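You operate a simulated robot arm through the tools that you are given. There is no shell and no other tool. Be economical: measure what you need, move in short steps, check, and stop when the job is done.

The job below is to be done with a simulated robot arm. You get a single attempt, and the scene is never put back.

Task
Take the yellow duster on the west end of the south island and put it away on the far end of the counter. Put the chalk block on the west end of the south island away on the table top by the sponge dish. Put the green rolled sock from the lid of the blanket chest on the top of the dressing table and the grey rolled sock on the green mat. Push the top drawer of the dressing table shut. Fetch the grey socks and set it on the window sill. The order is free. Set down upright: chalk block.

The check looks at the end state, three seconds after you hand in, the way a careful person would. Anything else that was tipped, shoved, dropped, spilled or broken makes it a failure. A push-on lid holds only when it is set on centred and level and pressed home; a screw cap is set on level and turned clockwise until tight. Flat cloth is picked up by pressing the open fingertips on it (5 to 10 N) and closing them slowly along it; thin cloth reads only 2 to 8 mm in the jaws.

Robot
A 6-joint arm with a two-finger parallel gripper on a trunk, on a base that drives. Base frame: it is fixed to the floor where the robot stands at the start and does not move with it; the origin is under the middle of the robot, x ahead of it, y to its left, z up. Units: mm, degrees, N and s.
Its first joint turns from -166.0 to 166.0 degrees. Places, roughly: chalk block (4x4x6 cm) [600, -300, 800]; far end of the counter [-3900, -1500, 900]; green mat (34x22 cm) [2300, 1320, 800]; grey socks (5x7x5 cm) [-1000, 600, 800]; rolled sock [2500, -1000, 500]; table top by the sponge dish [1000, 2600, 800]; top drawer of the dressing table [400, -1700, 600]; top of the dressing table [-200, -1900, 800]; window sill (95x21 cm) [-1600, 4380, 920]; yellow duster (10x6x3 cm) [500, -100, 800]. Payload 4.1 kg.
The TCP is the grasp point between the finger pads, 23 mm short of the fingertips. In the tool frame z runs along the fingers and y along their closing line. The gripper opens to 94 mm. The fingers are 38 mm wide and 10 mm thick; the gripper's body (54 by 96 mm) begins 39 mm behind the TCP.
Orientation is that of the tool frame in the base frame, as [roll, pitch, yaw] about the fixed x, y, z axes, in that order (R = Rz(yaw) Ry(pitch) Rx(roll)). With the fingers straight down and closing along the base's y, the tool's x points along the base's -x, its y along +y and its z along -z.

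Tools
- The arm moves only by the tool step_arm. Its argument "increments" is a list that holds one entry, the list of rows, each a list of 7 numbers: the shift along the base's x, y, z in units of 150 mm (1.0 is 150 mm), then the turn, a rotation vector about the base's x, y, z in units of 180 degrees (1.0 is 180 degrees), then the opening in per cent of the stroke, from 0 (shut) to 100 (fully open). In form: [[[tx, ty, tz, ax, ay, az, claw], ...]]. A call has 1 to 8 rows; each row is the pose to reach, as a shift and turn from the pose commanded when the call began. A call with a number of a shift or a turn outside -1 to 1 is refused whole. Each row takes 0.2 s and may step no farther than 50 mm and 8.6 degrees from the row before; otherwise, or with a gripper value out of range, the whole call is refused. A pose out of reach is approached as far as the arm can. The call stops where the force on the tool passes 40 N (or 10 N more than at its start, if that is more) or the arm is blocked; 0.2 s more then pass. The fingers move at their own pace (about 45 mm/s each) and stop on an object; they squeeze with about 30 N. The grip force told is the motor's: it shows also when the fingers shut on nothing. Time passes only in rows, and 0.2 s behind the last, so rows that repeat a pose let the fingers close. It gives the time, the measured TCP pose, the force on the tool (base axes), the opening and the grip force at its end, in the units of the frame above (readings bear some noise), with the torque about the TCP (base axes, N m) and any sound that the robot's microphone picked up.
- Cameras (640 x 400 px; columns grow to the right, rows downward): "scene" is now at [18.6, 130.7, 1441.6]; the picture's right is [-0.42, -0.91, 0.00], its down [-0.59, 0.28, -0.76] and it looks along [0.69, -0.32, -0.65] (base axes); focal length 263 px, centre (320, 200). "wrist" rides on the gripper at [86, 16, -75] in the tool frame; the picture's right is [-0.18, 0.98, 0.00], its down [-0.58, -0.11, -0.81] and it looks along [-0.79, -0.15, 0.59] (tool axes); focal length 243 px, centre (320, 200). There is no depth. A picture from a camera that has moved, and an enlarged one, comes with that camera's place and axes in the base frame and with its lens.
- get_image(camera): a new picture of that camera. No time passes.
- raise_lower(by): slides the trunk up (or, below 0, down) by that many mm; the arm and the scene camera ride with it, the base frame stays. It gives what a move gives, with no picture.
- roll_base(legs): drives the robot by 1 to 6 legs, each [ahead, turn to the left] in mm and degrees, along the robot's own axes; the way and the turn of a leg run together, so that a leg with both is an arc; at most 1500 mm and 180 degrees a leg. The arm and the cameras ride along, it lands a little off, and it stops where it bumps. It gives what a move gives.
- aim_head(pan, tilt): turns the head with the scene camera to pan (to the left, within 155 degrees either way) and tilt (down, from -29 to 69), counted from straight ahead of the robot. It gives what a move gives.
- zoom(camera, box): a new picture of the part [left, top, right, bottom] of that camera's present view, enlarged. No time passes.
- hand_in(): hands the job in; it is judged then, once.

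Go step by step. Nothing tells you exact positions but the pictures and the camera data: compare them with the known pose of the tool, close in by small moves and look again before you grip or let go. The budget is 175 turns and 146 pictures, counting those below and the enlarged ones. Unless the task says otherwise, let go and move clear before handing in.

The tools are called after "Call:" as name(argument=value, ...) on one line, values as JSON. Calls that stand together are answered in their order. step_arm: Moves the arm, as the interface text tells. Its arguments: {"type":"object","properties":{"increments":{"type":"array","items":{"type":"array","items":{"type":"array","items":{"type":"number"}}}}},"required":["increments"]} The other tools are called the same way: raise_lower (by) slides the trunk up or down; roll_base (legs) drives the base; aim_head (pan, tilt) turns the head that bears the scene camera; get_image (camera) takes a picture; zoom (camera, box) takes an enlarged picture of a part of a camera's view; hand_in () hands the job in.

At the start:

```text
clock: 0.0
ee_pos: [441.8, -201.5, 1094.6]
tcp_rot: [180.0, 0.0, 179.9]
ft_force: [0.0, 0.3, -0.1]
torque: [0.02, 0.01, -0.03]
gripper_width: 94.1
grip_force: 0.0
trunk travel left (down, up): [-400.0, 190.0]
robot x, y, heading: [-1.1, 0.2, 0.1]
head pan, tilt: [-25.1, 40.6]
```

scene: 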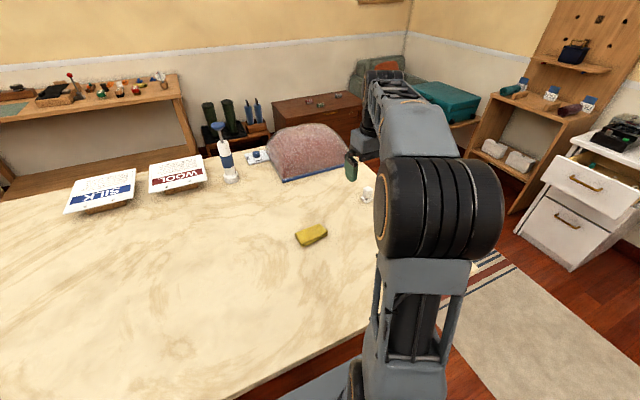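
wrist: 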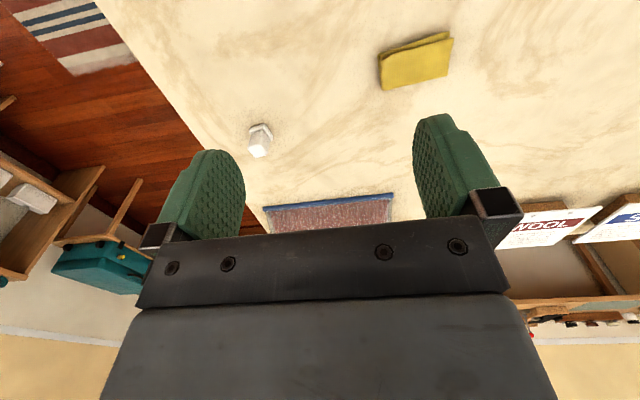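

I see the yellow duster near [545, -82, 810] and the white chalk block near [620, -347, 820], with the drawer unit and the chest beyond. I'll look around the room first.

Call:
aim_head(pan=75, tilt=25)

Call:
get_image(camera="scene")

Call:
aim_head(pan=150, tilt=25)

Call:
get_image(camera="scene")

Call:
aim_head(pan=-120, tilt=30)

Call:
get_image(camera="scene")

```text
clock: 1.8
ee_pos: [443.0, -202.2, 1093.5]
tcp_rot: [-179.9, 0.0, 179.9]
ft_force: [0.4, -0.4, -0.1]
torque: [0.02, 0.0, 0.03]
gripper_width: 94.1
grip_force: 0.1
trunk travel left (down, up): [-400.0, 190.0]
robot x, y, heading: [1.6, -0.8, -0.0]
head pan, tilt: [75.0, 25.0]
```

```text
143 pictures are left
camera scene: at [-34.1, 255.6, 1465.9], right [0.97, -0.26, 0.0], down [-0.11, -0.41, -0.91], along [0.24, 0.88, -0.42], focal length 263 px, centre (320, 200)
```

scene: 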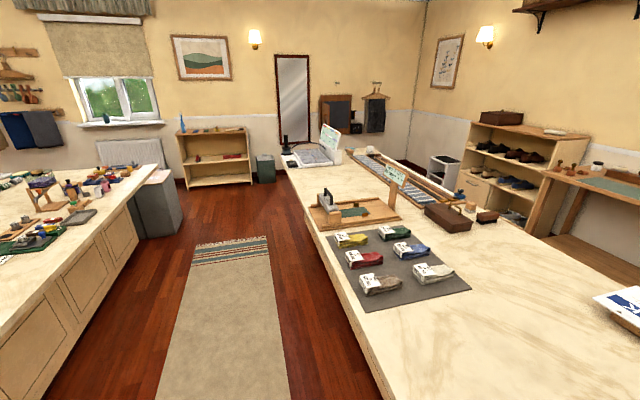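

```text
clock: 3.2
ee_pos: [441.5, -202.4, 1094.5]
tcp_rot: [-179.9, 0.1, -180.0]
ft_force: [0.3, -0.4, 0.1]
torque: [0.0, -0.02, 0.02]
gripper_width: 94.2
grip_force: 0.0
trunk travel left (down, up): [-400.0, 190.0]
robot x, y, heading: [-1.7, 0.7, -0.1]
head pan, tilt: [150.0, 25.0]
```

```text
142 pictures are left
camera scene: at [-137.8, 212.7, 1465.9], right [0.5, 0.87, 0.0], down [0.37, -0.21, -0.91], along [-0.78, 0.45, -0.42], focal length 263 px, centre (320, 200)
```

scene: 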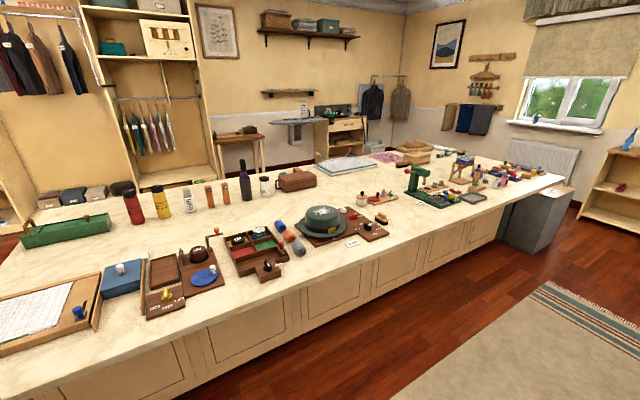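

```text
clock: 7.0
ee_pos: [442.5, -202.2, 1094.9]
tcp_rot: [180.0, 0.1, -180.0]
ft_force: [0.3, 0.5, -0.8]
torque: [0.0, -0.02, -0.01]
gripper_width: 94.0
grip_force: 0.1
trunk travel left (down, up): [-400.0, 190.0]
robot x, y, heading: [3.9, 0.2, -0.1]
head pan, tilt: [-120.0, 30.0]
```

```text
141 pictures are left
camera scene: at [-103.2, 88.3, 1457.9], right [-0.87, 0.5, 0.0], down [0.25, 0.43, -0.87], along [-0.43, -0.75, -0.5], focal length 263 px, centre (320, 200)
```

scene: 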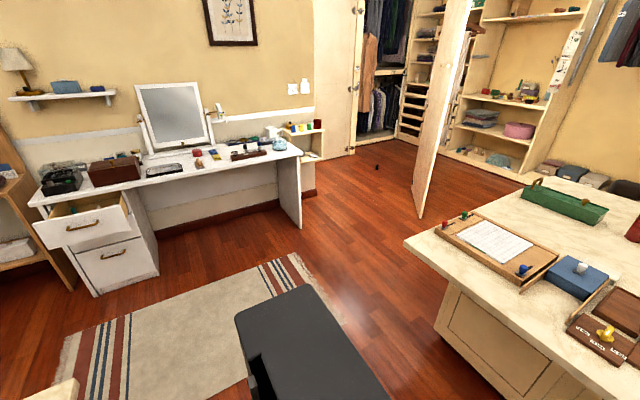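

The room is clear: the corridor runs between the south island (edge x≈195) and the west island (edge x≈-785). I go above the duster, which lies with its long side along y, so I turn the tool 90° on the way.

Call:
step_arm(increments=[[[0.1, 0.12, -0.1, 0, 0, 0.045, 100], [0.2, 0.24, -0.25, 0, 0, 0.09, 100], [0.3, 0.36, -0.4, 0, 0, 0.135, 100], [0.45, 0.5, -0.55, 0, 0, 0.18, 100], [0.6, 0.65, -0.7, 0, 0, 0.225, 100], [0.66, 0.8, -0.85, 0, 0, 0.27, 100], [0.69, 0.8, -1.0, 0, 0, 0.315, 100], [0.69, 0.8, -1.0, 0, 0, 0.36, 100]]])

Call:
step_arm(increments=[[[0, 0, 0, 0, 0, 0.045, 100], [0, 0, 0, 0, 0, 0.09, 100], [0, 0, 0, 0, 0, 0.14, 100]]])

Call:
get_image(camera="wrist")

Call:
aim_head(pan=-15, tilt=45)

Call:
get_image(camera="scene")

```text
clock: 8.8
ee_pos: [546.6, -82.3, 943.2]
tcp_rot: [-179.9, 0.0, -115.0]
ft_force: [0.2, 0.3, -0.7]
torque: [0.0, -0.03, -0.04]
gripper_width: 94.0
grip_force: 0.1
trunk travel left (down, up): [-400.0, 190.0]
robot x, y, heading: [2.5, -2.7, 0.2]
head pan, tilt: [-120.0, 30.0]
```

```text
refused: row 3 steps farther than a row can; nothing moved
```

```text
140 pictures are left
camera wrist: at [494.9, -152.7, 1017.7], right [-0.81, 0.58, 0.0], down [0.34, 0.48, 0.81], along [0.47, 0.66, -0.59], focal length 243 px, centre (320, 200)
```

wrist: 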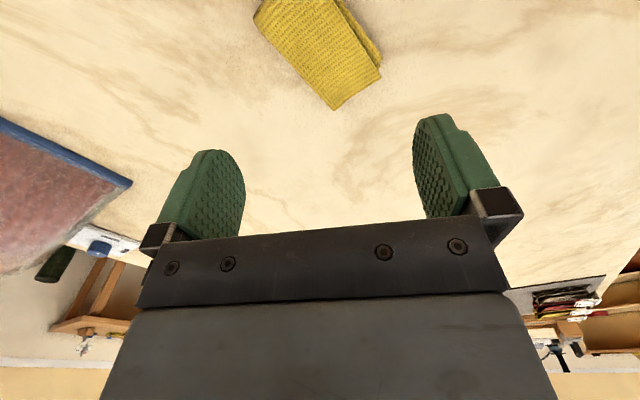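

```text
clock: 10.6
ee_pos: [546.5, -81.9, 944.1]
tcp_rot: [180.0, 0.0, -115.2]
ft_force: [-0.6, 0.8, 0.1]
torque: [0.0, 0.0, 0.0]
gripper_width: 94.0
grip_force: 0.0
trunk travel left (down, up): [-400.0, 190.0]
robot x, y, heading: [0.4, 0.3, -0.1]
head pan, tilt: [-15.0, 45.0]
```

```text
139 pictures are left
camera scene: at [20.6, 145.5, 1435.3], right [-0.26, -0.97, 0.0], down [-0.68, 0.18, -0.71], along [0.68, -0.18, -0.71], focal length 263 px, centre (320, 200)
```

scene: 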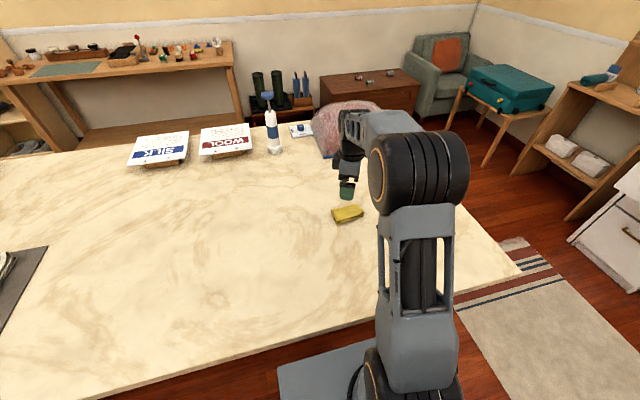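

The duster is centred near [540, -83], long along y. I finish the turn, line up and descend partway.

Call:
step_arm(increments=[[[-0.02, 0, -0.15, 0, 0, 0.046, 100], [-0.04, 0, -0.3, 0, 0, 0.092, 100], [-0.04, 0, -0.5, 0, 0, 0.14, 100], [-0.04, 0, -0.8, 0, 0, 0.14, 100]]])

Call:
get_image(camera="wrist")

Call:
get_image(camera="scene")

```text
clock: 11.6
ee_pos: [538.1, -79.4, 823.3]
tcp_rot: [-180.0, 0.0, -89.9]
ft_force: [0.2, 0.5, 0.2]
torque: [0.01, -0.05, 0.0]
gripper_width: 94.0
grip_force: 0.1
trunk travel left (down, up): [-400.0, 190.0]
robot x, y, heading: [-2.1, 2.3, -0.2]
head pan, tilt: [-15.0, 45.0]
```

```text
138 pictures are left
camera wrist: at [522.8, -165.7, 897.6], right [-0.98, 0.18, 0.0], down [0.11, 0.58, 0.81], along [0.15, 0.79, -0.59], focal length 243 px, centre (320, 200)
```

wrist: 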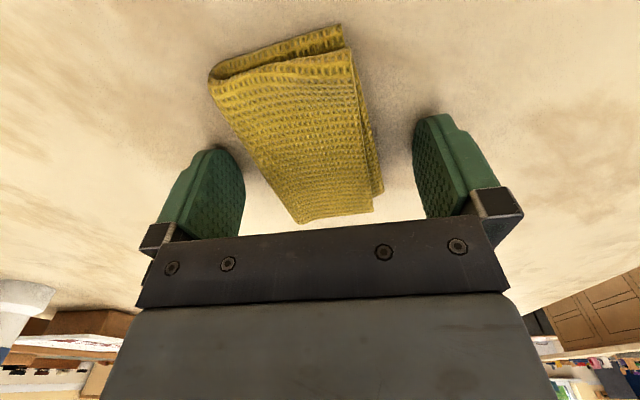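

```text
137 pictures are left
camera scene: at [20.2, 145.7, 1435.4], right [-0.26, -0.97, 0.0], down [-0.68, 0.18, -0.71], along [0.68, -0.18, -0.71], focal length 263 px, centre (320, 200)
```

scene: 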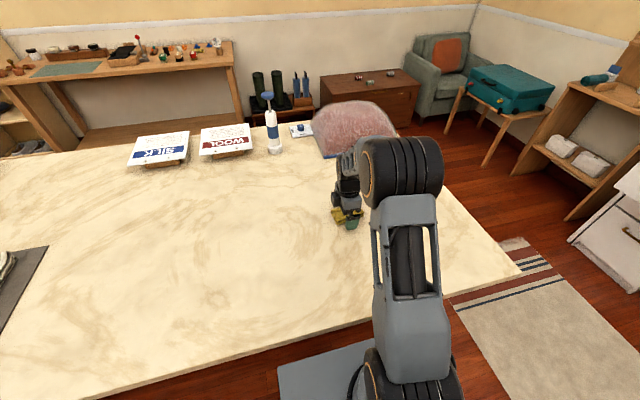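

The fingers straddle the duster. I lower slightly and close.

Call:
step_arm(increments=[[[0, 0, -0.05, 0, 0, 0, 100], [0, 0, -0.08, 0, 0, 0, 100], [0, 0, -0.08, 0, 0, 0, 30], [0, 0, -0.08, 0, 0, 0, 10], [0, 0, -0.08, 0, 0, 0, 10], [0, 0, -0.08, 0, 0, 0, 10], [0, 0, -0.08, 0, 0, 0, 10]]])

```text
clock: 12.0
ee_pos: [540.0, -77.7, 824.3]
tcp_rot: [-179.7, 0.0, -89.9]
ft_force: [-10.1, 2.6, 20.3]
torque: [0.27, 1.34, -0.08]
gripper_width: 93.9
grip_force: 0.1
trunk travel left (down, up): [-400.0, 190.0]
robot x, y, heading: [0.8, 0.0, -0.2]
head pan, tilt: [-15.0, 45.0]
stopped in row 2: the force on the tool passed its limit (the readings are from after the stop); the commanded pose is now the measured one
```

The table is at z≈800 (tips touched). I close here.

Call:
step_arm(increments=[[[0, 0, 0.01, 0, 0, 0, 60], [0, 0, 0.01, 0, 0, 0, 20], [0, 0, 0.01, 0, 0, 0, 10], [0, 0, 0.01, 0, 0, 0, 10], [0, 0, 0.01, 0, 0, 0, 10], [0, 0, 0.01, 0, 0, 0, 10]]])

Call:
step_arm(increments=[[[0, 0, 0.1, 0, 0, 0, 10], [0, 0, 0.4, 0, 0, 0, 10], [0, 0, 0.7, 0, 0, 0, 10], [0, 0, 1.0, 0, 0, 0, 10]]])

Call:
get_image(camera="wrist")

```text
clock: 13.4
ee_pos: [539.4, -80.5, 823.6]
tcp_rot: [-179.5, 0.0, -89.9]
ft_force: [-12.2, -2.9, 16.5]
torque: [0.09, 0.79, 0.17]
gripper_width: 57.1
grip_force: 30.1
trunk travel left (down, up): [-400.0, 190.0]
robot x, y, heading: [2.0, 2.8, 0.2]
head pan, tilt: [-15.0, 45.0]
```

```text
clock: 14.4
ee_pos: [541.0, -82.9, 972.9]
tcp_rot: [-179.8, 0.0, -90.0]
ft_force: [0.0, -0.4, -0.2]
torque: [0.0, -0.02, 0.02]
gripper_width: 56.9
grip_force: 30.2
trunk travel left (down, up): [-400.0, 190.0]
robot x, y, heading: [-0.1, 1.8, 0.1]
head pan, tilt: [-15.0, 45.0]
```

```text
136 pictures are left
camera wrist: at [523.9, -169.4, 1046.5], right [-0.98, 0.18, -0.01], down [0.1, 0.58, 0.81], along [0.15, 0.79, -0.59], focal length 243 px, centre (320, 200)
```

wrist: 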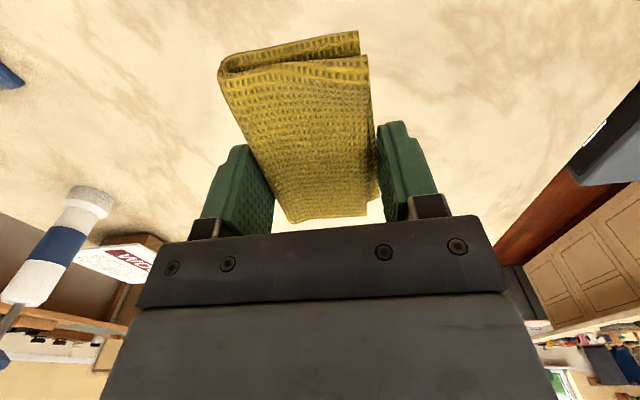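

The duster is held. I retract the arm, back into the corridor's middle, turn towards -y and look along the way west.

Call:
step_arm(increments=[[[-0.2, 0.1, 0.1, 0, 0, 0, 10], [-0.5, 0.2, 0.2, 0, 0, 0, 10], [-0.75, 0.3, 0.3, 0, 0, 0, 10], [-1.0, 0.4, 0.4, 0, 0, 0, 10]]])

Call:
roll_base(legs=[[-290, 0], [0, -90]])

Call:
aim_head(pan=35, tilt=30)

Call:
get_image(camera="scene")

Call:
aim_head(pan=-45, tilt=30)

Call:
get_image(camera="scene")

```text
clock: 15.4
ee_pos: [391.0, -22.7, 1032.5]
tcp_rot: [-179.7, 0.1, -89.8]
ft_force: [0.4, 0.1, -0.4]
torque: [0.04, 0.0, 0.04]
gripper_width: 56.9
grip_force: 29.3
trunk travel left (down, up): [-400.0, 190.0]
robot x, y, heading: [0.6, 3.4, 0.2]
head pan, tilt: [-15.0, 45.0]
```

```text
clock: 21.2
ee_pos: [-300.7, -390.0, 1032.4]
tcp_rot: [-179.7, 0.0, -179.1]
ft_force: [-0.1, -0.1, -0.2]
torque: [0.03, 0.03, -0.01]
gripper_width: 57.1
grip_force: 29.9
trunk travel left (down, up): [-400.0, 190.0]
robot x, y, heading: [-285.3, 3.5, -89.2]
head pan, tilt: [-15.0, 45.0]
```

```text
clock: 22.4
ee_pos: [-300.5, -390.9, 1031.1]
tcp_rot: [-179.8, 0.0, -179.1]
ft_force: [0.0, -0.2, -0.6]
torque: [0.01, 0.02, 0.0]
gripper_width: 57.1
grip_force: 29.7
trunk travel left (down, up): [-400.0, 190.0]
robot x, y, heading: [-283.9, 1.5, -89.6]
head pan, tilt: [35.0, 30.0]
```

```text
135 pictures are left
camera scene: at [-63.1, -10.6, 1457.9], right [-0.81, -0.58, 0.0], down [-0.29, 0.41, -0.87], along [0.51, -0.7, -0.5], focal length 263 px, centre (320, 200)
```

scene: 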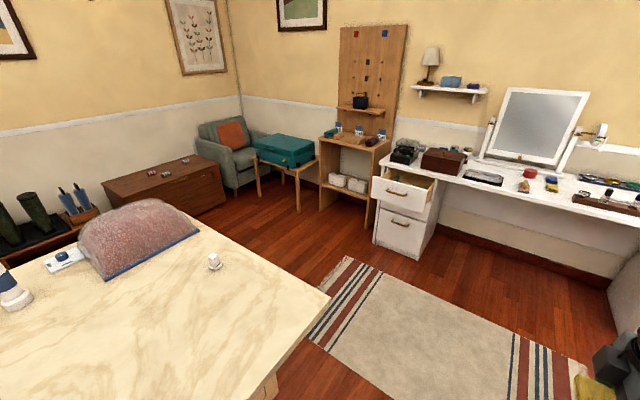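

```text
clock: 23.9
ee_pos: [-300.2, -390.9, 1032.7]
tcp_rot: [-179.7, 0.0, -179.1]
ft_force: [-0.2, 0.4, -1.2]
torque: [-0.01, 0.02, -0.02]
gripper_width: 56.7
grip_force: 30.4
trunk travel left (down, up): [-400.0, 190.0]
robot x, y, heading: [-284.6, -0.4, -89.3]
head pan, tilt: [-45.0, 30.0]
```

```text
134 pictures are left
camera scene: at [-179.0, -2.2, 1457.9], right [-0.72, 0.7, 0.0], down [0.35, 0.36, -0.87], along [-0.6, -0.62, -0.5], focal length 263 px, centre (320, 200)
```

scene: 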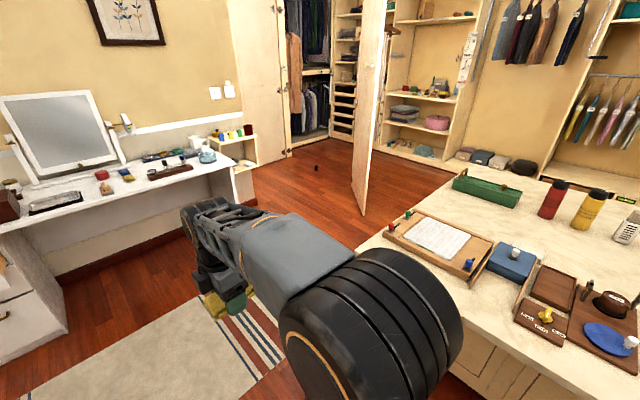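

The niche beyond the open wardrobe door has a board at about the stated counter position. I drive south then west along y≈-890 and look again.

Call:
roll_base(legs=[[890, 0], [0, -90.5], [1300, 0]])

Call:
aim_head(pan=20, tilt=25)

Call:
get_image(camera="scene")

```text
clock: 38.9
ee_pos: [-2002.4, -780.2, 1031.5]
tcp_rot: [-179.7, 0.0, 86.6]
ft_force: [-0.4, 0.3, -1.9]
torque: [-0.01, 0.01, 0.01]
gripper_width: 56.6
grip_force: 29.9
trunk travel left (down, up): [-400.0, 190.0]
robot x, y, heading: [-1616.7, -826.6, 176.5]
head pan, tilt: [-45.0, 30.0]
```

```text
clock: 40.2
ee_pos: [-2002.6, -780.8, 1032.7]
tcp_rot: [-179.6, 0.0, 86.7]
ft_force: [-0.8, -0.7, -0.7]
torque: [0.0, 0.0, -0.03]
gripper_width: 57.0
grip_force: 30.2
trunk travel left (down, up): [-400.0, 190.0]
robot x, y, heading: [-1610.3, -825.1, 176.5]
head pan, tilt: [20.0, 25.0]
```

```text
133 pictures are left
camera scene: at [-1651.1, -1022.7, 1465.8], right [-0.28, 0.96, 0.0], down [0.41, 0.12, -0.91], along [-0.87, -0.26, -0.42], focal length 263 px, centre (320, 200)
```

scene: 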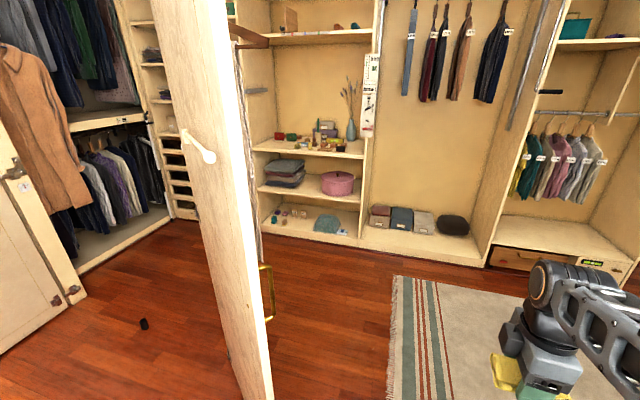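

The board with small items at z≈900 lies near [-3800, -1490]; I zoom on it.

Call:
zoom(camera="scene", box=[230, 80, 390, 180])

```text
4.00 times, centred on (310, 130) of scene
camera zoom: at [-1651.1, -1022.7, 1465.8], right [-0.28, 0.96, 0.0], down [0.41, 0.12, -0.91], along [-0.87, -0.26, -0.42], focal length 1052 px, centre (360, 480)
```

zoom: 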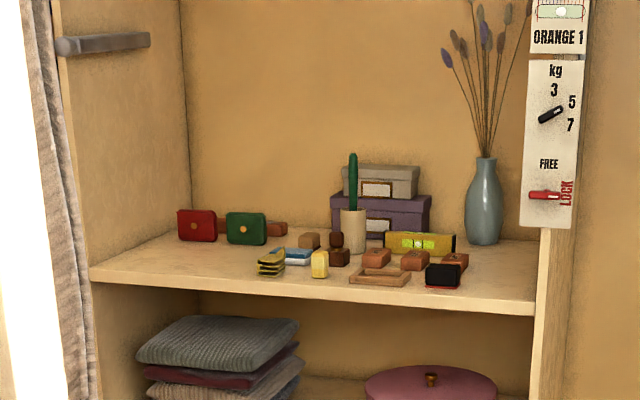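

That shelf board matches the stated height and place. I drive around the door and square up to it at about [-3100, -1480].

Call:
roll_base(legs=[[1490, 0], [0, 93.5], [740, 0], [0, -90]])

Call:
aim_head(pan=10, tilt=35)

Call:
get_image(camera="scene")

```text
clock: 59.2
ee_pos: [-3506.3, -1462.8, 1032.2]
tcp_rot: [-179.7, 0.1, 93.5]
ft_force: [0.4, -0.1, -1.1]
torque: [-0.02, 0.02, 0.02]
gripper_width: 57.1
grip_force: 30.0
trunk travel left (down, up): [-400.0, 190.0]
robot x, y, heading: [-3112.2, -1462.1, -176.6]
head pan, tilt: [20.0, 25.0]
```

```text
clock: 59.9
ee_pos: [-3505.8, -1463.6, 1032.8]
tcp_rot: [-179.7, -0.1, 93.6]
ft_force: [0.3, -0.7, -0.7]
torque: [0.01, 0.01, -0.03]
gripper_width: 57.1
grip_force: 30.0
trunk travel left (down, up): [-400.0, 190.0]
robot x, y, heading: [-3116.5, -1463.0, -176.8]
head pan, tilt: [10.0, 35.0]
```

```text
131 pictures are left
camera scene: at [-3128.3, -1645.3, 1450.1], right [-0.23, 0.97, 0.0], down [0.56, 0.13, -0.82], along [-0.8, -0.19, -0.57], focal length 263 px, centre (320, 200)
```

scene: 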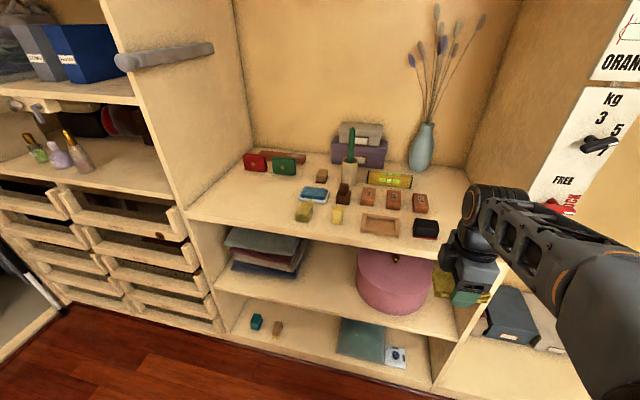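

The shelf's right part is crowded; I zoom to find the free spot near the stated place.

Call:
zoom(camera="scene", box=[290, 140, 490, 265])

Call:
get_image(camera="wrist")

```text
3.20 times, centred on (390, 202) of scene
camera zoom: at [-3128.3, -1645.3, 1450.1], right [-0.23, 0.97, 0.0], down [0.56, 0.13, -0.82], along [-0.8, -0.19, -0.57], focal length 842 px, centre (96, 192)
```

zoom: 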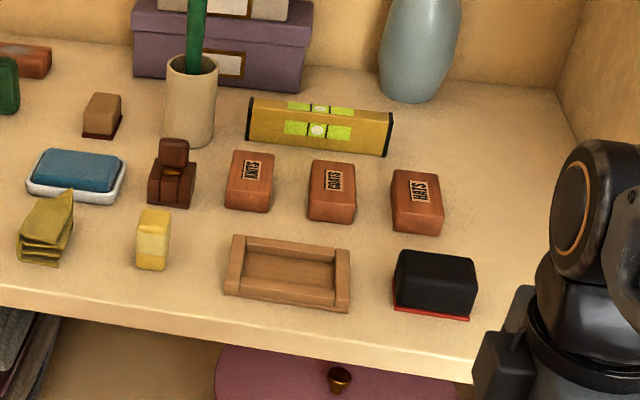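

```text
129 pictures are left
camera wrist: at [-3495.2, -1376.0, 1106.6], right [0.99, -0.12, -0.01], down [-0.07, -0.59, 0.81], along [-0.1, -0.8, -0.59], focal length 243 px, centre (320, 200)
```

wrist: 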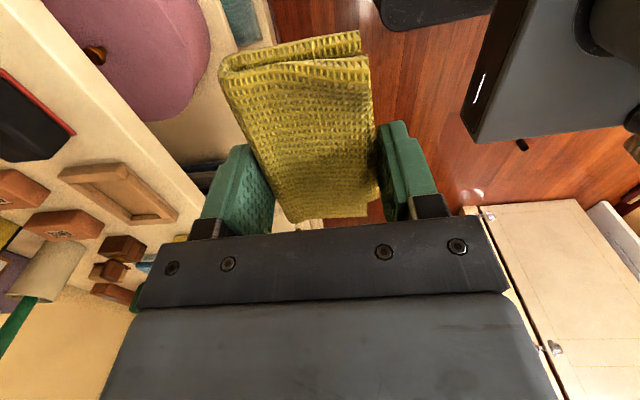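

The free strip is right of the blocks, about y -1430…-1270. I move the robot to about [-3400, -1560] facing the shelf so that the arm enters diagonally, clear of the post.

Call:
roll_base(legs=[[0, 15.6], [300, 0], [0, -19]])

Call:
aim_head(pan=10, tilt=45)

Call:
get_image(camera="scene")

```text
clock: 63.9
ee_pos: [-3788.1, -1542.6, 1032.4]
tcp_rot: [-179.7, 0.0, 90.4]
ft_force: [0.5, -0.1, 0.3]
torque: [-0.02, 0.02, -0.01]
gripper_width: 57.0
grip_force: 29.9
trunk travel left (down, up): [-400.0, 190.0]
robot x, y, heading: [-3399.8, -1563.3, -179.6]
head pan, tilt: [10.0, 35.0]
```

```text
clock: 64.6
ee_pos: [-3790.2, -1542.8, 1031.7]
tcp_rot: [-179.7, -0.1, 90.3]
ft_force: [-0.3, -0.8, 0.0]
torque: [0.01, 0.01, 0.0]
gripper_width: 57.1
grip_force: 30.0
trunk travel left (down, up): [-400.0, 190.0]
robot x, y, heading: [-3401.0, -1565.1, -179.6]
head pan, tilt: [10.0, 45.0]
```

```text
128 pictures are left
camera scene: at [-3416.0, -1743.7, 1435.3], right [-0.18, 0.98, 0.0], down [0.7, 0.13, -0.71], along [-0.7, -0.13, -0.71], focal length 263 px, centre (320, 200)
```

scene: 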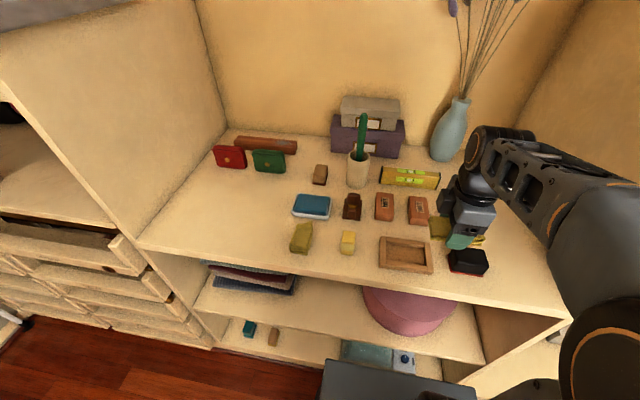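

I move the duster over the free strip, keeping it high, then look.

Call:
step_arm(increments=[[[0, 0.25, 0, 0, 0, 0, 10], [-0.1, 0.5, 0, 0, 0, 0, 10], [-0.3, 0.7, 0, 0, 0, 0, 10], [-0.5, 0.9, 0, 0, 0, 0, 10], [-0.7, 1.0, 0, 0, 0, 0, 10], [-0.93, 1.0, 0, 0, 0, 0, 10]]])

Call:
step_arm(increments=[[[0, 0.21, 0, 0, 0, 0, 10]]])

Call:
get_image(camera="scene")

Call:
get_image(camera="wrist")

```text
clock: 66.0
ee_pos: [-3930.6, -1388.5, 1030.7]
tcp_rot: [-179.6, 0.1, 90.3]
ft_force: [0.1, 0.9, -0.2]
torque: [0.05, 0.01, -0.01]
gripper_width: 57.0
grip_force: 29.6
trunk travel left (down, up): [-400.0, 190.0]
robot x, y, heading: [-3400.9, -1564.1, -179.5]
head pan, tilt: [10.0, 45.0]
```

```text
clock: 66.4
ee_pos: [-3929.0, -1386.0, 1031.7]
tcp_rot: [-179.8, 0.6, 90.4]
ft_force: [1.2, -11.5, 1.9]
torque: [1.05, 0.07, -0.26]
gripper_width: 57.2
grip_force: 30.1
trunk travel left (down, up): [-400.0, 190.0]
robot x, y, heading: [-3397.6, -1561.6, -179.6]
head pan, tilt: [10.0, 45.0]
stopped in row 1: the force on the tool passed its limit (the readings are from after the stop); the commanded pose is now the measured one
```

```text
127 pictures are left
camera scene: at [-3413.8, -1745.9, 1435.1], right [-0.18, 0.98, 0.0], down [0.69, 0.13, -0.71], along [-0.7, -0.13, -0.71], focal length 263 px, centre (320, 200)
```

scene: 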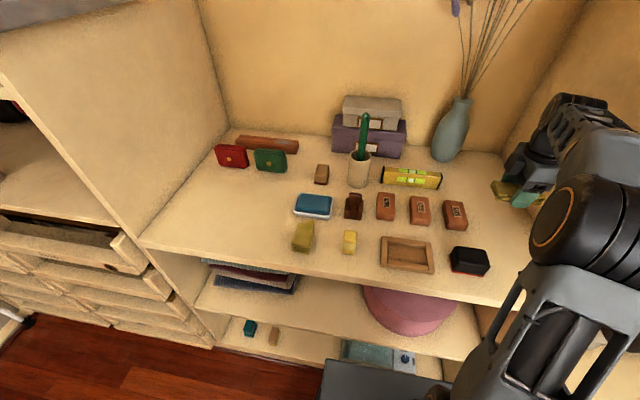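

```text
126 pictures are left
camera wrist: at [-3915.6, -1299.2, 1105.3], right [0.98, -0.18, 0.0], down [-0.1, -0.58, 0.81], along [-0.14, -0.8, -0.58], focal length 243 px, centre (320, 200)
```

wrist: 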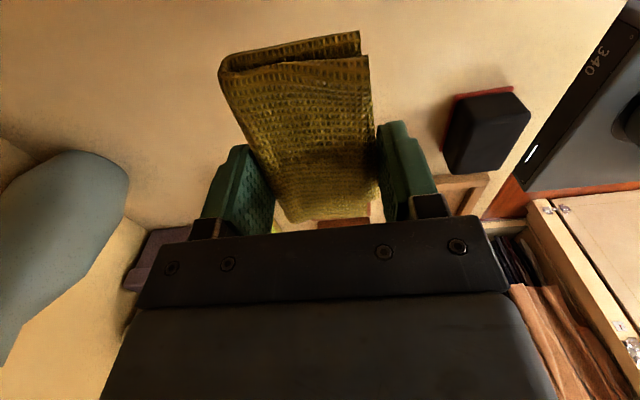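

The camera side brushed the right wall, so I back off a few mm, go a bit deeper behind the blocks, and lower gently to contact.

Call:
step_arm(increments=[[[0, -0.05, 0, 0, 0, 0, 10], [-0.2, -0.05, 0, 0, 0, 0, 10], [-0.37, -0.05, -0.1, 0, 0, 0, 10], [-0.37, -0.05, -0.3, 0, 0, 0, 10], [-0.37, -0.05, -0.5, 0, 0, 0, 10], [-0.37, -0.05, -0.58, 0, 0, 0, 10]]])

Call:
get_image(camera="scene")

Call:
get_image(camera="wrist")

```text
clock: 67.8
ee_pos: [-3988.3, -1389.5, 943.8]
tcp_rot: [-179.9, 0.6, 90.2]
ft_force: [-0.1, -0.5, -0.6]
torque: [-0.01, 0.0, -0.05]
gripper_width: 57.0
grip_force: 29.7
trunk travel left (down, up): [-400.0, 190.0]
robot x, y, heading: [-3398.2, -1564.2, -179.7]
head pan, tilt: [10.0, 45.0]
```

```text
125 pictures are left
camera scene: at [-3415.6, -1743.7, 1435.3], right [-0.18, 0.98, 0.0], down [0.7, 0.13, -0.71], along [-0.7, -0.13, -0.71], focal length 263 px, centre (320, 200)
```

scene: 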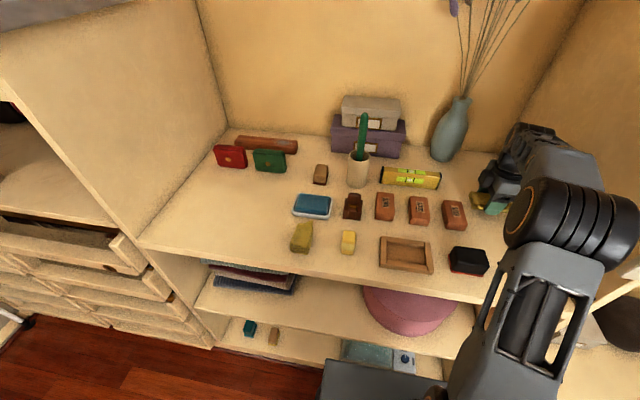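

```text
124 pictures are left
camera wrist: at [-3971.8, -1302.7, 1017.4], right [0.98, -0.18, 0.0], down [-0.1, -0.58, 0.81], along [-0.15, -0.8, -0.58], focal length 243 px, centre (320, 200)
```

wrist: 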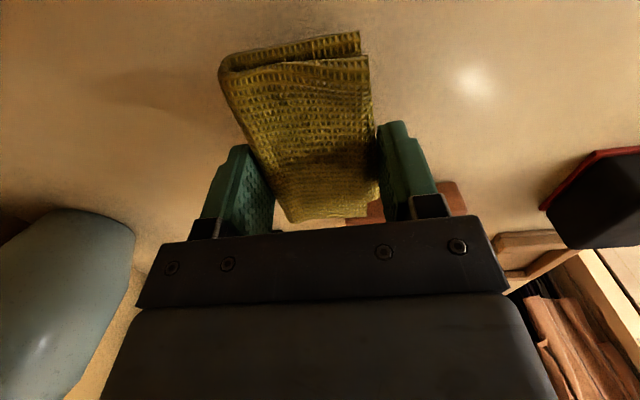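

Clear of the neighbours. I lower in small steps until contact.

Call:
step_arm(increments=[[[0, 0, -0.03, 0, 0, 0, 10], [0, 0, -0.06, 0, 0, 0, 10], [0, 0, -0.09, 0, 0, 0, 10], [0, 0, -0.11, 0, 0, 0, 10], [0, 0, -0.13, 0, 0, 0, 10]]])

```text
clock: 69.0
ee_pos: [-3986.6, -1390.8, 923.6]
tcp_rot: [-179.9, 0.6, 90.2]
ft_force: [-1.3, 0.4, -0.7]
torque: [0.01, -0.02, -0.01]
gripper_width: 57.0
grip_force: 29.9
trunk travel left (down, up): [-400.0, 190.0]
robot x, y, heading: [-3397.9, -1561.4, -179.6]
head pan, tilt: [10.0, 45.0]
```

Call:
step_arm(increments=[[[0, 0, -0.02, 0, 0, 0, 10], [0, 0, -0.04, 0, 0, 0, 10], [0, 0, -0.06, 0, 0, 0, 10], [0, 0, -0.08, 0, 0, 0, 10], [0, 0, -0.1, 0, 0, 0, 10]]])

```text
clock: 69.8
ee_pos: [-3987.2, -1389.3, 922.9]
tcp_rot: [-179.2, 0.2, 90.3]
ft_force: [9.2, -2.3, 15.7]
torque: [0.24, -0.76, -0.31]
gripper_width: 56.8
grip_force: 29.9
trunk travel left (down, up): [-400.0, 190.0]
robot x, y, heading: [-3400.4, -1563.7, -179.8]
head pan, tilt: [10.0, 45.0]
stopped in row 4: the force on the tool passed its limit (the readings are from after the stop); the commanded pose is now the measured one
```

It is resting on the board. I open and rise straight up.

Call:
step_arm(increments=[[[0, 0, 0, 0, 0, 0, 75], [0, 0, 0, 0, 0, 0, 90], [0, 0, 0, 0, 0, 0, 90], [0, 0, 0, 0, 0, 0, 90]]])

Call:
step_arm(increments=[[[0, 0, 0.1, 0, 0, 0, 90], [0, 0, 0.3, 0, 0, 0, 90], [0, 0, 0.6, 0, 0, 0, 90], [0.1, -0.05, 0.8, 0, 0, 0, 90], [0.4, -0.1, 0.85, 0, 0, 0, 90], [0.7, -0.2, 0.85, 0, 0, 0, 90], [1.0, -0.4, 0.85, 0, 0, 0, 90]]])

Call:
get_image(camera="scene")

```text
clock: 70.7
ee_pos: [-3990.9, -1389.2, 923.2]
tcp_rot: [-178.8, 0.1, 90.4]
ft_force: [0.4, 1.1, 5.5]
torque: [0.03, -0.27, 0.01]
gripper_width: 84.3
grip_force: 0.0
trunk travel left (down, up): [-400.0, 190.0]
robot x, y, heading: [-3394.5, -1566.2, -179.4]
head pan, tilt: [10.0, 45.0]
stopped in row 4: the force on the tool passed its limit (the readings are from after the stop); the commanded pose is now the measured one
```

```text
refused: row 7 steps farther than a row can; nothing moved
```

```text
123 pictures are left
camera scene: at [-3414.9, -1743.9, 1434.7], right [-0.18, 0.98, 0.0], down [0.69, 0.13, -0.71], along [-0.7, -0.13, -0.71], focal length 263 px, centre (320, 200)
```

scene: 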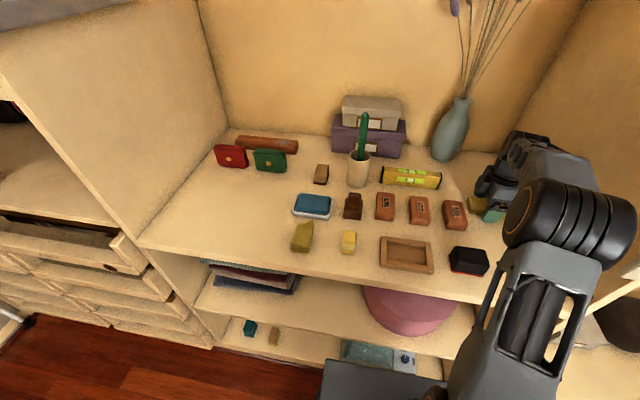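

Call:
step_arm(increments=[[[0, 0, 0.1, 0, 0, 0, 90], [0, 0, 0.3, 0, 0, 0, 90], [0, 0, 0.6, 0, 0, 0, 90], [0.1, -0.05, 0.8, 0, 0, 0, 90], [0.4, -0.1, 0.85, 0, 0, 0, 90], [0.7, -0.2, 0.85, 0, 0, 0, 90], [0.95, -0.3, 0.85, 0, 0, 0, 90]]])

Call:
get_image(camera="scene")

```text
clock: 72.3
ee_pos: [-3847.6, -1435.2, 1050.9]
tcp_rot: [-178.8, 0.1, 90.4]
ft_force: [-0.3, 0.1, -0.4]
torque: [0.0, 0.0, -0.03]
gripper_width: 84.6
grip_force: 0.0
trunk travel left (down, up): [-400.0, 190.0]
robot x, y, heading: [-3401.7, -1562.1, -179.4]
head pan, tilt: [10.0, 45.0]
```

```text
122 pictures are left
camera scene: at [-3415.4, -1743.9, 1435.3], right [-0.18, 0.98, 0.0], down [0.7, 0.13, -0.71], along [-0.7, -0.13, -0.71], focal length 263 px, centre (320, 200)
```

scene: 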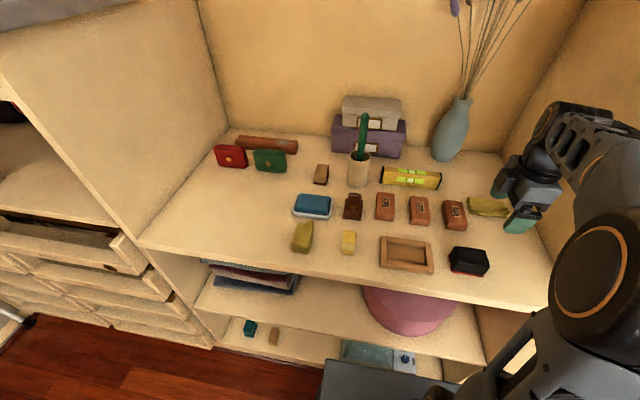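

The duster lies beside the blocks at the right-hand end. I retract the arm and drive back east, keeping y≈-900.

Call:
step_arm(increments=[[[0.2, -0.2, 0.1, 0, 0, 0, 60], [0.4, -0.4, 0.2, 0, 0, 0, 0], [0.6, -0.6, 0.2, 0, 0, 0, 0], [0.7, -0.8, 0.2, 0, 0, 0, 0]]])

Call:
roll_base(legs=[[-300, 0], [0, -90.5], [660, 0], [0, -90], [1500, 0], [1400, 0]])

Call:
aim_head(pan=-45, tilt=30)

Call:
get_image(camera="scene")

```text
clock: 73.3
ee_pos: [-3738.3, -1556.4, 1082.3]
tcp_rot: [-178.7, 0.1, 90.3]
ft_force: [0.1, -0.7, 1.2]
torque: [-0.01, 0.01, -0.01]
gripper_width: 0.0
grip_force: 2.7
trunk travel left (down, up): [-400.0, 190.0]
robot x, y, heading: [-3400.3, -1562.6, -179.4]
head pan, tilt: [10.0, 45.0]
```

```text
clock: 99.8
ee_pos: [107.0, -681.5, 1082.3]
tcp_rot: [-178.8, 0.1, -86.5]
ft_force: [-1.0, 0.5, 1.1]
torque: [0.0, 0.0, 0.01]
gripper_width: 0.0
grip_force: 30.0
trunk travel left (down, up): [-400.0, 190.0]
robot x, y, heading: [-232.2, -689.0, 3.6]
head pan, tilt: [10.0, 45.0]
```

```text
clock: 101.1
ee_pos: [107.6, -681.2, 1081.6]
tcp_rot: [-178.8, 0.1, -86.5]
ft_force: [0.6, 0.4, 0.1]
torque: [0.0, -0.02, 0.02]
gripper_width: 0.0
grip_force: 30.3
trunk travel left (down, up): [-400.0, 190.0]
robot x, y, heading: [-235.0, -692.7, 3.6]
head pan, tilt: [-45.0, 30.0]
```

```text
121 pictures are left
camera scene: at [-234.2, -590.3, 1457.9], right [-0.66, -0.75, 0.0], down [-0.38, 0.33, -0.87], along [0.65, -0.57, -0.5], focal length 263 px, centre (320, 200)
```

scene: 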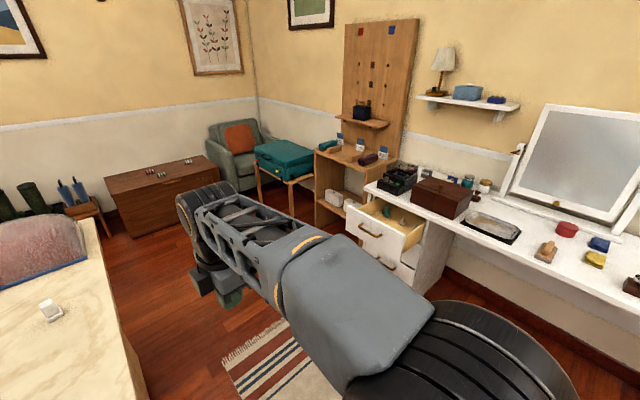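

The open drawer front is around x 200–600, y≈-1550, z≈465–663. I drive to about [420, -1000] facing it.

Call:
roll_base(legs=[[0, -28.8], [720, 0], [0, -64.8]])

Call:
raise_lower(by=-300)

Call:
aim_head(pan=10, tilt=40)

Call:
get_image(camera="scene")

```text
clock: 109.2
ee_pos: [406.2, -1343.1, 1081.4]
tcp_rot: [-178.8, 0.0, -178.9]
ft_force: [1.4, -0.2, 0.1]
torque: [-0.03, 0.0, 0.02]
gripper_width: 0.2
grip_force: 29.9
trunk travel left (down, up): [-400.0, 190.0]
robot x, y, heading: [412.6, -1002.3, -88.7]
head pan, tilt: [-45.0, 30.0]
```

```text
clock: 112.2
ee_pos: [407.0, -1343.2, 781.9]
tcp_rot: [-178.8, 0.1, -178.9]
ft_force: [0.5, 1.1, -0.4]
torque: [0.01, 0.01, -0.01]
gripper_width: 0.0
grip_force: 30.1
trunk travel left (down, up): [-100.0, 490.0]
robot x, y, heading: [410.3, -1004.1, -89.1]
head pan, tilt: [-45.0, 30.0]
```

```text
clock: 113.4
ee_pos: [406.3, -1343.2, 783.6]
tcp_rot: [-178.8, 0.1, -178.9]
ft_force: [0.2, 0.2, 0.1]
torque: [0.01, 0.01, -0.02]
gripper_width: 0.0
grip_force: 30.0
trunk travel left (down, up): [-100.0, 490.0]
robot x, y, heading: [406.4, -999.4, -88.9]
head pan, tilt: [10.0, 40.0]
```

```text
120 pictures are left
camera scene: at [593.1, -1022.1, 1142.5], right [-0.98, -0.19, 0.0], down [-0.13, 0.63, -0.77], along [0.15, -0.75, -0.64], focal length 263 px, centre (320, 200)
```

scene: 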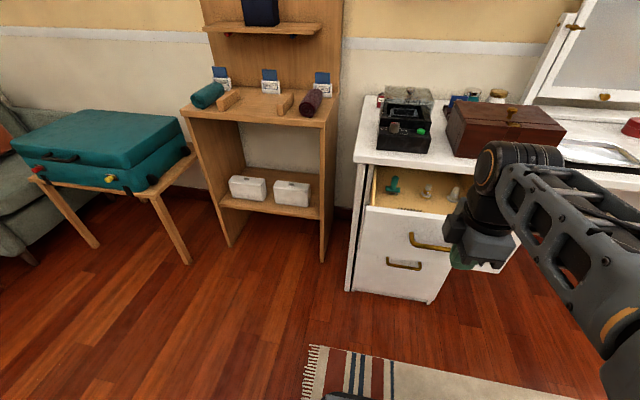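

The drawer front centre is at x≈392, handle z≈595, top edge z≈690. I tilt the tool to point at it horizontally, fingers shut.

Call:
step_arm(increments=[[[-0.01, -0.07, -0.05, -0.046, 0, 0, 0], [-0.03, -0.14, -0.1, -0.092, 0, 0, 0], [-0.05, -0.21, -0.15, -0.138, 0, 0, 0], [-0.07, -0.28, -0.2, -0.184, 0, 0, 0], [-0.09, -0.35, -0.25, -0.23, 0, 0, 0], [-0.09, -0.42, -0.3, -0.276, 0, 0, 0], [-0.09, -0.48, -0.35, -0.322, 0, 0, 0], [-0.09, -0.54, -0.4, -0.368, 0, 0, 0]]])

Call:
step_arm(increments=[[[0, 0, -0.1, -0.044, 0, 0, 0], [0, 0, -0.25, -0.088, 0, 0, 0], [0, 0, -0.46, -0.125, 0, 0, 0]]])

Call:
get_image(camera="scene")

Call:
get_image(camera="wrist")

```text
clock: 115.2
ee_pos: [401.1, -1420.8, 766.5]
tcp_rot: [-116.3, -1.1, -179.6]
ft_force: [0.3, 0.0, -0.3]
torque: [0.02, 0.0, 0.01]
gripper_width: 0.0
grip_force: 29.8
out of reach, approached as far as the arm can: row 7, 8
trunk travel left (down, up): [-100.0, 490.0]
robot x, y, heading: [410.0, -1002.2, -88.6]
head pan, tilt: [10.0, 40.0]
```

```text
clock: 116.0
ee_pos: [400.4, -1420.7, 768.1]
tcp_rot: [-116.2, -0.9, -179.6]
ft_force: [0.0, -0.2, -1.2]
torque: [0.01, 0.04, 0.01]
gripper_width: 0.0
grip_force: 30.2
out of reach, approached as far as the arm can: row 1, 2, 3
trunk travel left (down, up): [-100.0, 490.0]
robot x, y, heading: [405.8, -1000.3, -88.6]
head pan, tilt: [10.0, 40.0]
```

```text
119 pictures are left
camera scene: at [593.6, -1023.7, 1142.5], right [-0.98, -0.2, 0.0], down [-0.13, 0.63, -0.77], along [0.15, -0.75, -0.64], focal length 263 px, centre (320, 200)
```

scene: 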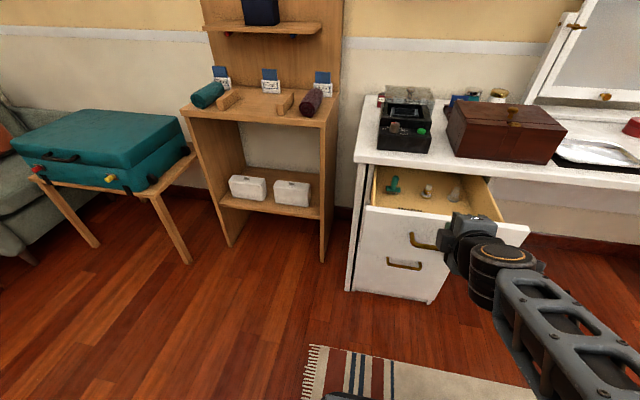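

```text
118 pictures are left
camera wrist: at [314.0, -1347.7, 787.6], right [0.17, 0.44, -0.88], down [0.58, 0.68, 0.44], along [0.79, -0.59, -0.14], focal length 243 px, centre (320, 200)
```

wrist: 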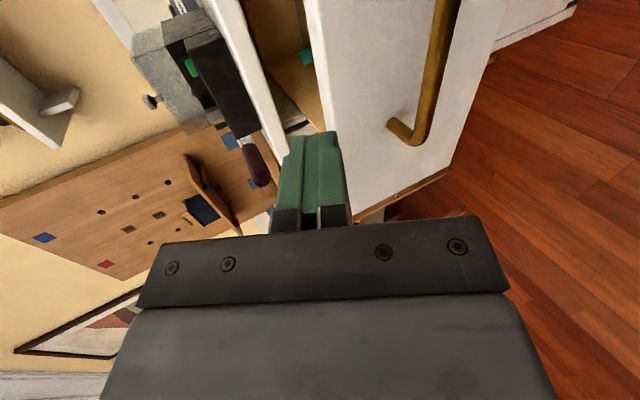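

The tool tilts to about 64°, which is enough for pushing. I lower the trunk the remaining 100 and advance the arm toward the drawer front above the handle.

Call:
raise_lower(by=-100)

Call:
step_arm(increments=[[[0, -0.1, 0, 0, 0, 0, 0], [0, -0.2, 0, 0, 0, 0, 0], [0, -0.3, 0, 0, 0, 0, 0], [0, -0.4, 0, 0, 0, 0, 0]]])

Call:
get_image(camera="scene")

```text
clock: 117.3
ee_pos: [401.0, -1421.1, 668.7]
tcp_rot: [-116.3, -1.0, -179.6]
ft_force: [0.5, 0.2, 0.6]
torque: [0.02, 0.01, -0.03]
gripper_width: 0.1
grip_force: 29.7
trunk travel left (down, up): [0.0, 590.0]
robot x, y, heading: [406.1, -1003.5, -88.9]
head pan, tilt: [10.0, 40.0]
```

```text
clock: 118.3
ee_pos: [405.6, -1476.7, 682.5]
tcp_rot: [-116.3, -1.0, -179.6]
ft_force: [1.4, 0.0, -0.2]
torque: [-0.01, 0.01, 0.02]
gripper_width: 0.0
grip_force: 30.0
out of reach, approached as far as the arm can: row 2, 3, 4
trunk travel left (down, up): [0.0, 590.0]
robot x, y, heading: [409.3, -1005.1, -88.3]
head pan, tilt: [10.0, 40.0]
```

```text
117 pictures are left
camera scene: at [593.2, -1022.0, 1042.5], right [-0.98, -0.2, 0.0], down [-0.13, 0.63, -0.77], along [0.15, -0.75, -0.64], focal length 263 px, centre (320, 200)
```

scene: 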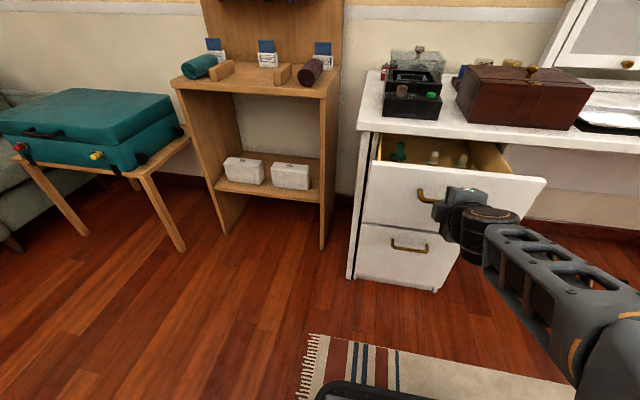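

The arm can't extend further at this tilt, so I reduce the tilt, lower the tips to z≈630 and will push with a slow base drive.

Call:
step_arm(increments=[[[0, 0.03, -0.08, 0.04, 0, 0, 0], [0, 0.06, -0.16, 0.08, 0, 0, 0], [0, 0.1, -0.24, 0.12, 0, 0, 0], [0, 0.1, -0.3, 0.12, 0, 0, 0]]])

Call:
get_image(camera="wrist")

```text
clock: 119.3
ee_pos: [403.3, -1462.9, 637.1]
tcp_rot: [-137.8, -0.8, -179.2]
ft_force: [0.1, -0.1, 0.5]
torque: [0.02, -0.02, 0.01]
gripper_width: 0.1
grip_force: 30.2
out of reach, approached as far as the arm can: row 1
trunk travel left (down, up): [0.0, 590.0]
robot x, y, heading: [411.3, -1003.0, -89.0]
head pan, tilt: [10.0, 40.0]
```

```text
116 pictures are left
camera wrist: at [316.3, -1402.2, 681.8], right [0.17, 0.73, -0.66], down [0.58, 0.47, 0.66], along [0.79, -0.5, -0.35], focal length 243 px, centre (320, 200)
```

wrist: 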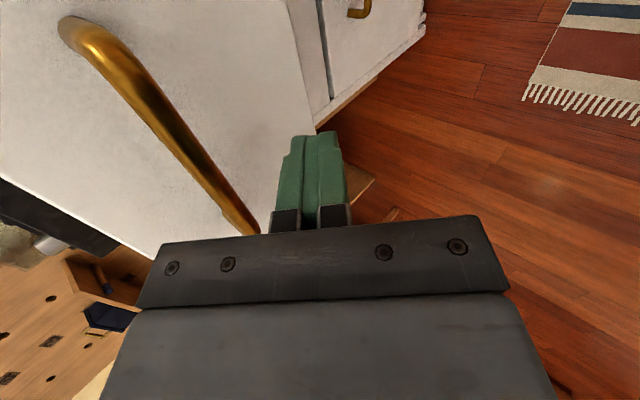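

The drawer front seems nearer (y≈-1500) than I thought. I zoom on the cabinet to check the desk edge overhang before pushing.

Call:
zoom(camera="scene", box=[330, 90, 570, 300])

```text
1.90 times, centred on (450, 195) of scene
camera zoom: at [593.2, -1022.0, 1042.5], right [-0.98, -0.2, 0.0], down [-0.13, 0.63, -0.77], along [0.15, -0.75, -0.64], focal length 501 px, centre (72, 210)
```

zoom: 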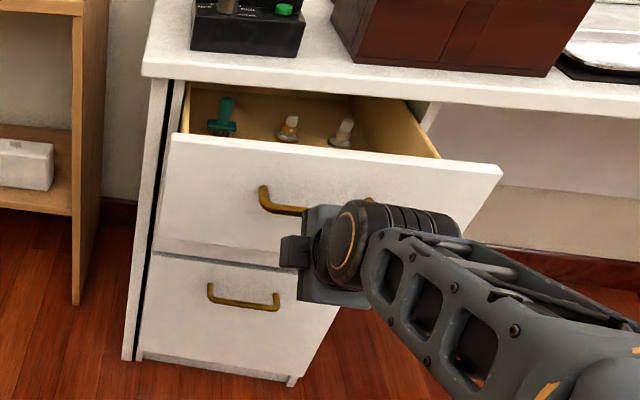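

Estimates of the drawer front range from y=-1508 to -1590. I advance the arm in small steps to feel for it.

Call:
step_arm(increments=[[[0, -0.07, 0, 0, 0, 0, 0], [0, -0.14, 0, 0, 0, 0, 0], [0, -0.21, 0, 0, 0, 0, 0], [0, -0.28, 0, 0, 0, 0, 0], [0, -0.35, 0, 0, 0, 0, 0], [0, -0.42, 0, 0, 0, 0, 0]]])

Call:
get_image(camera="scene")

Call:
get_image(camera="wrist")

```text
clock: 120.7
ee_pos: [403.2, -1524.6, 636.4]
tcp_rot: [-137.8, -0.8, -179.3]
ft_force: [0.0, 0.8, -3.0]
torque: [-0.06, -0.04, -0.05]
gripper_width: 0.2
grip_force: 30.0
trunk travel left (down, up): [0.0, 590.0]
robot x, y, heading: [410.2, -1003.9, -88.8]
head pan, tilt: [10.0, 40.0]
```

```text
114 pictures are left
camera scene: at [593.2, -1022.1, 1042.5], right [-0.98, -0.2, 0.0], down [-0.13, 0.63, -0.77], along [0.15, -0.75, -0.64], focal length 263 px, centre (320, 200)
```

scene: 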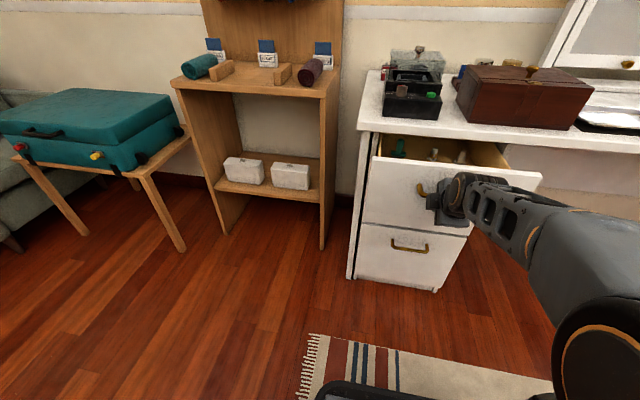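

```text
113 pictures are left
camera wrist: at [315.9, -1464.0, 682.7], right [0.17, 0.73, -0.66], down [0.58, 0.47, 0.66], along [0.79, -0.5, -0.35], focal length 243 px, centre (320, 200)
```

wrist: 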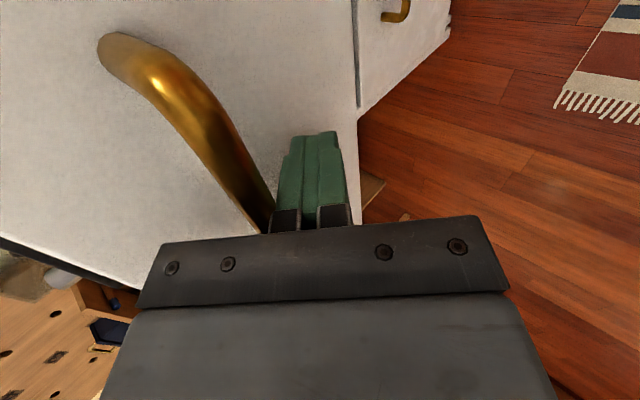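

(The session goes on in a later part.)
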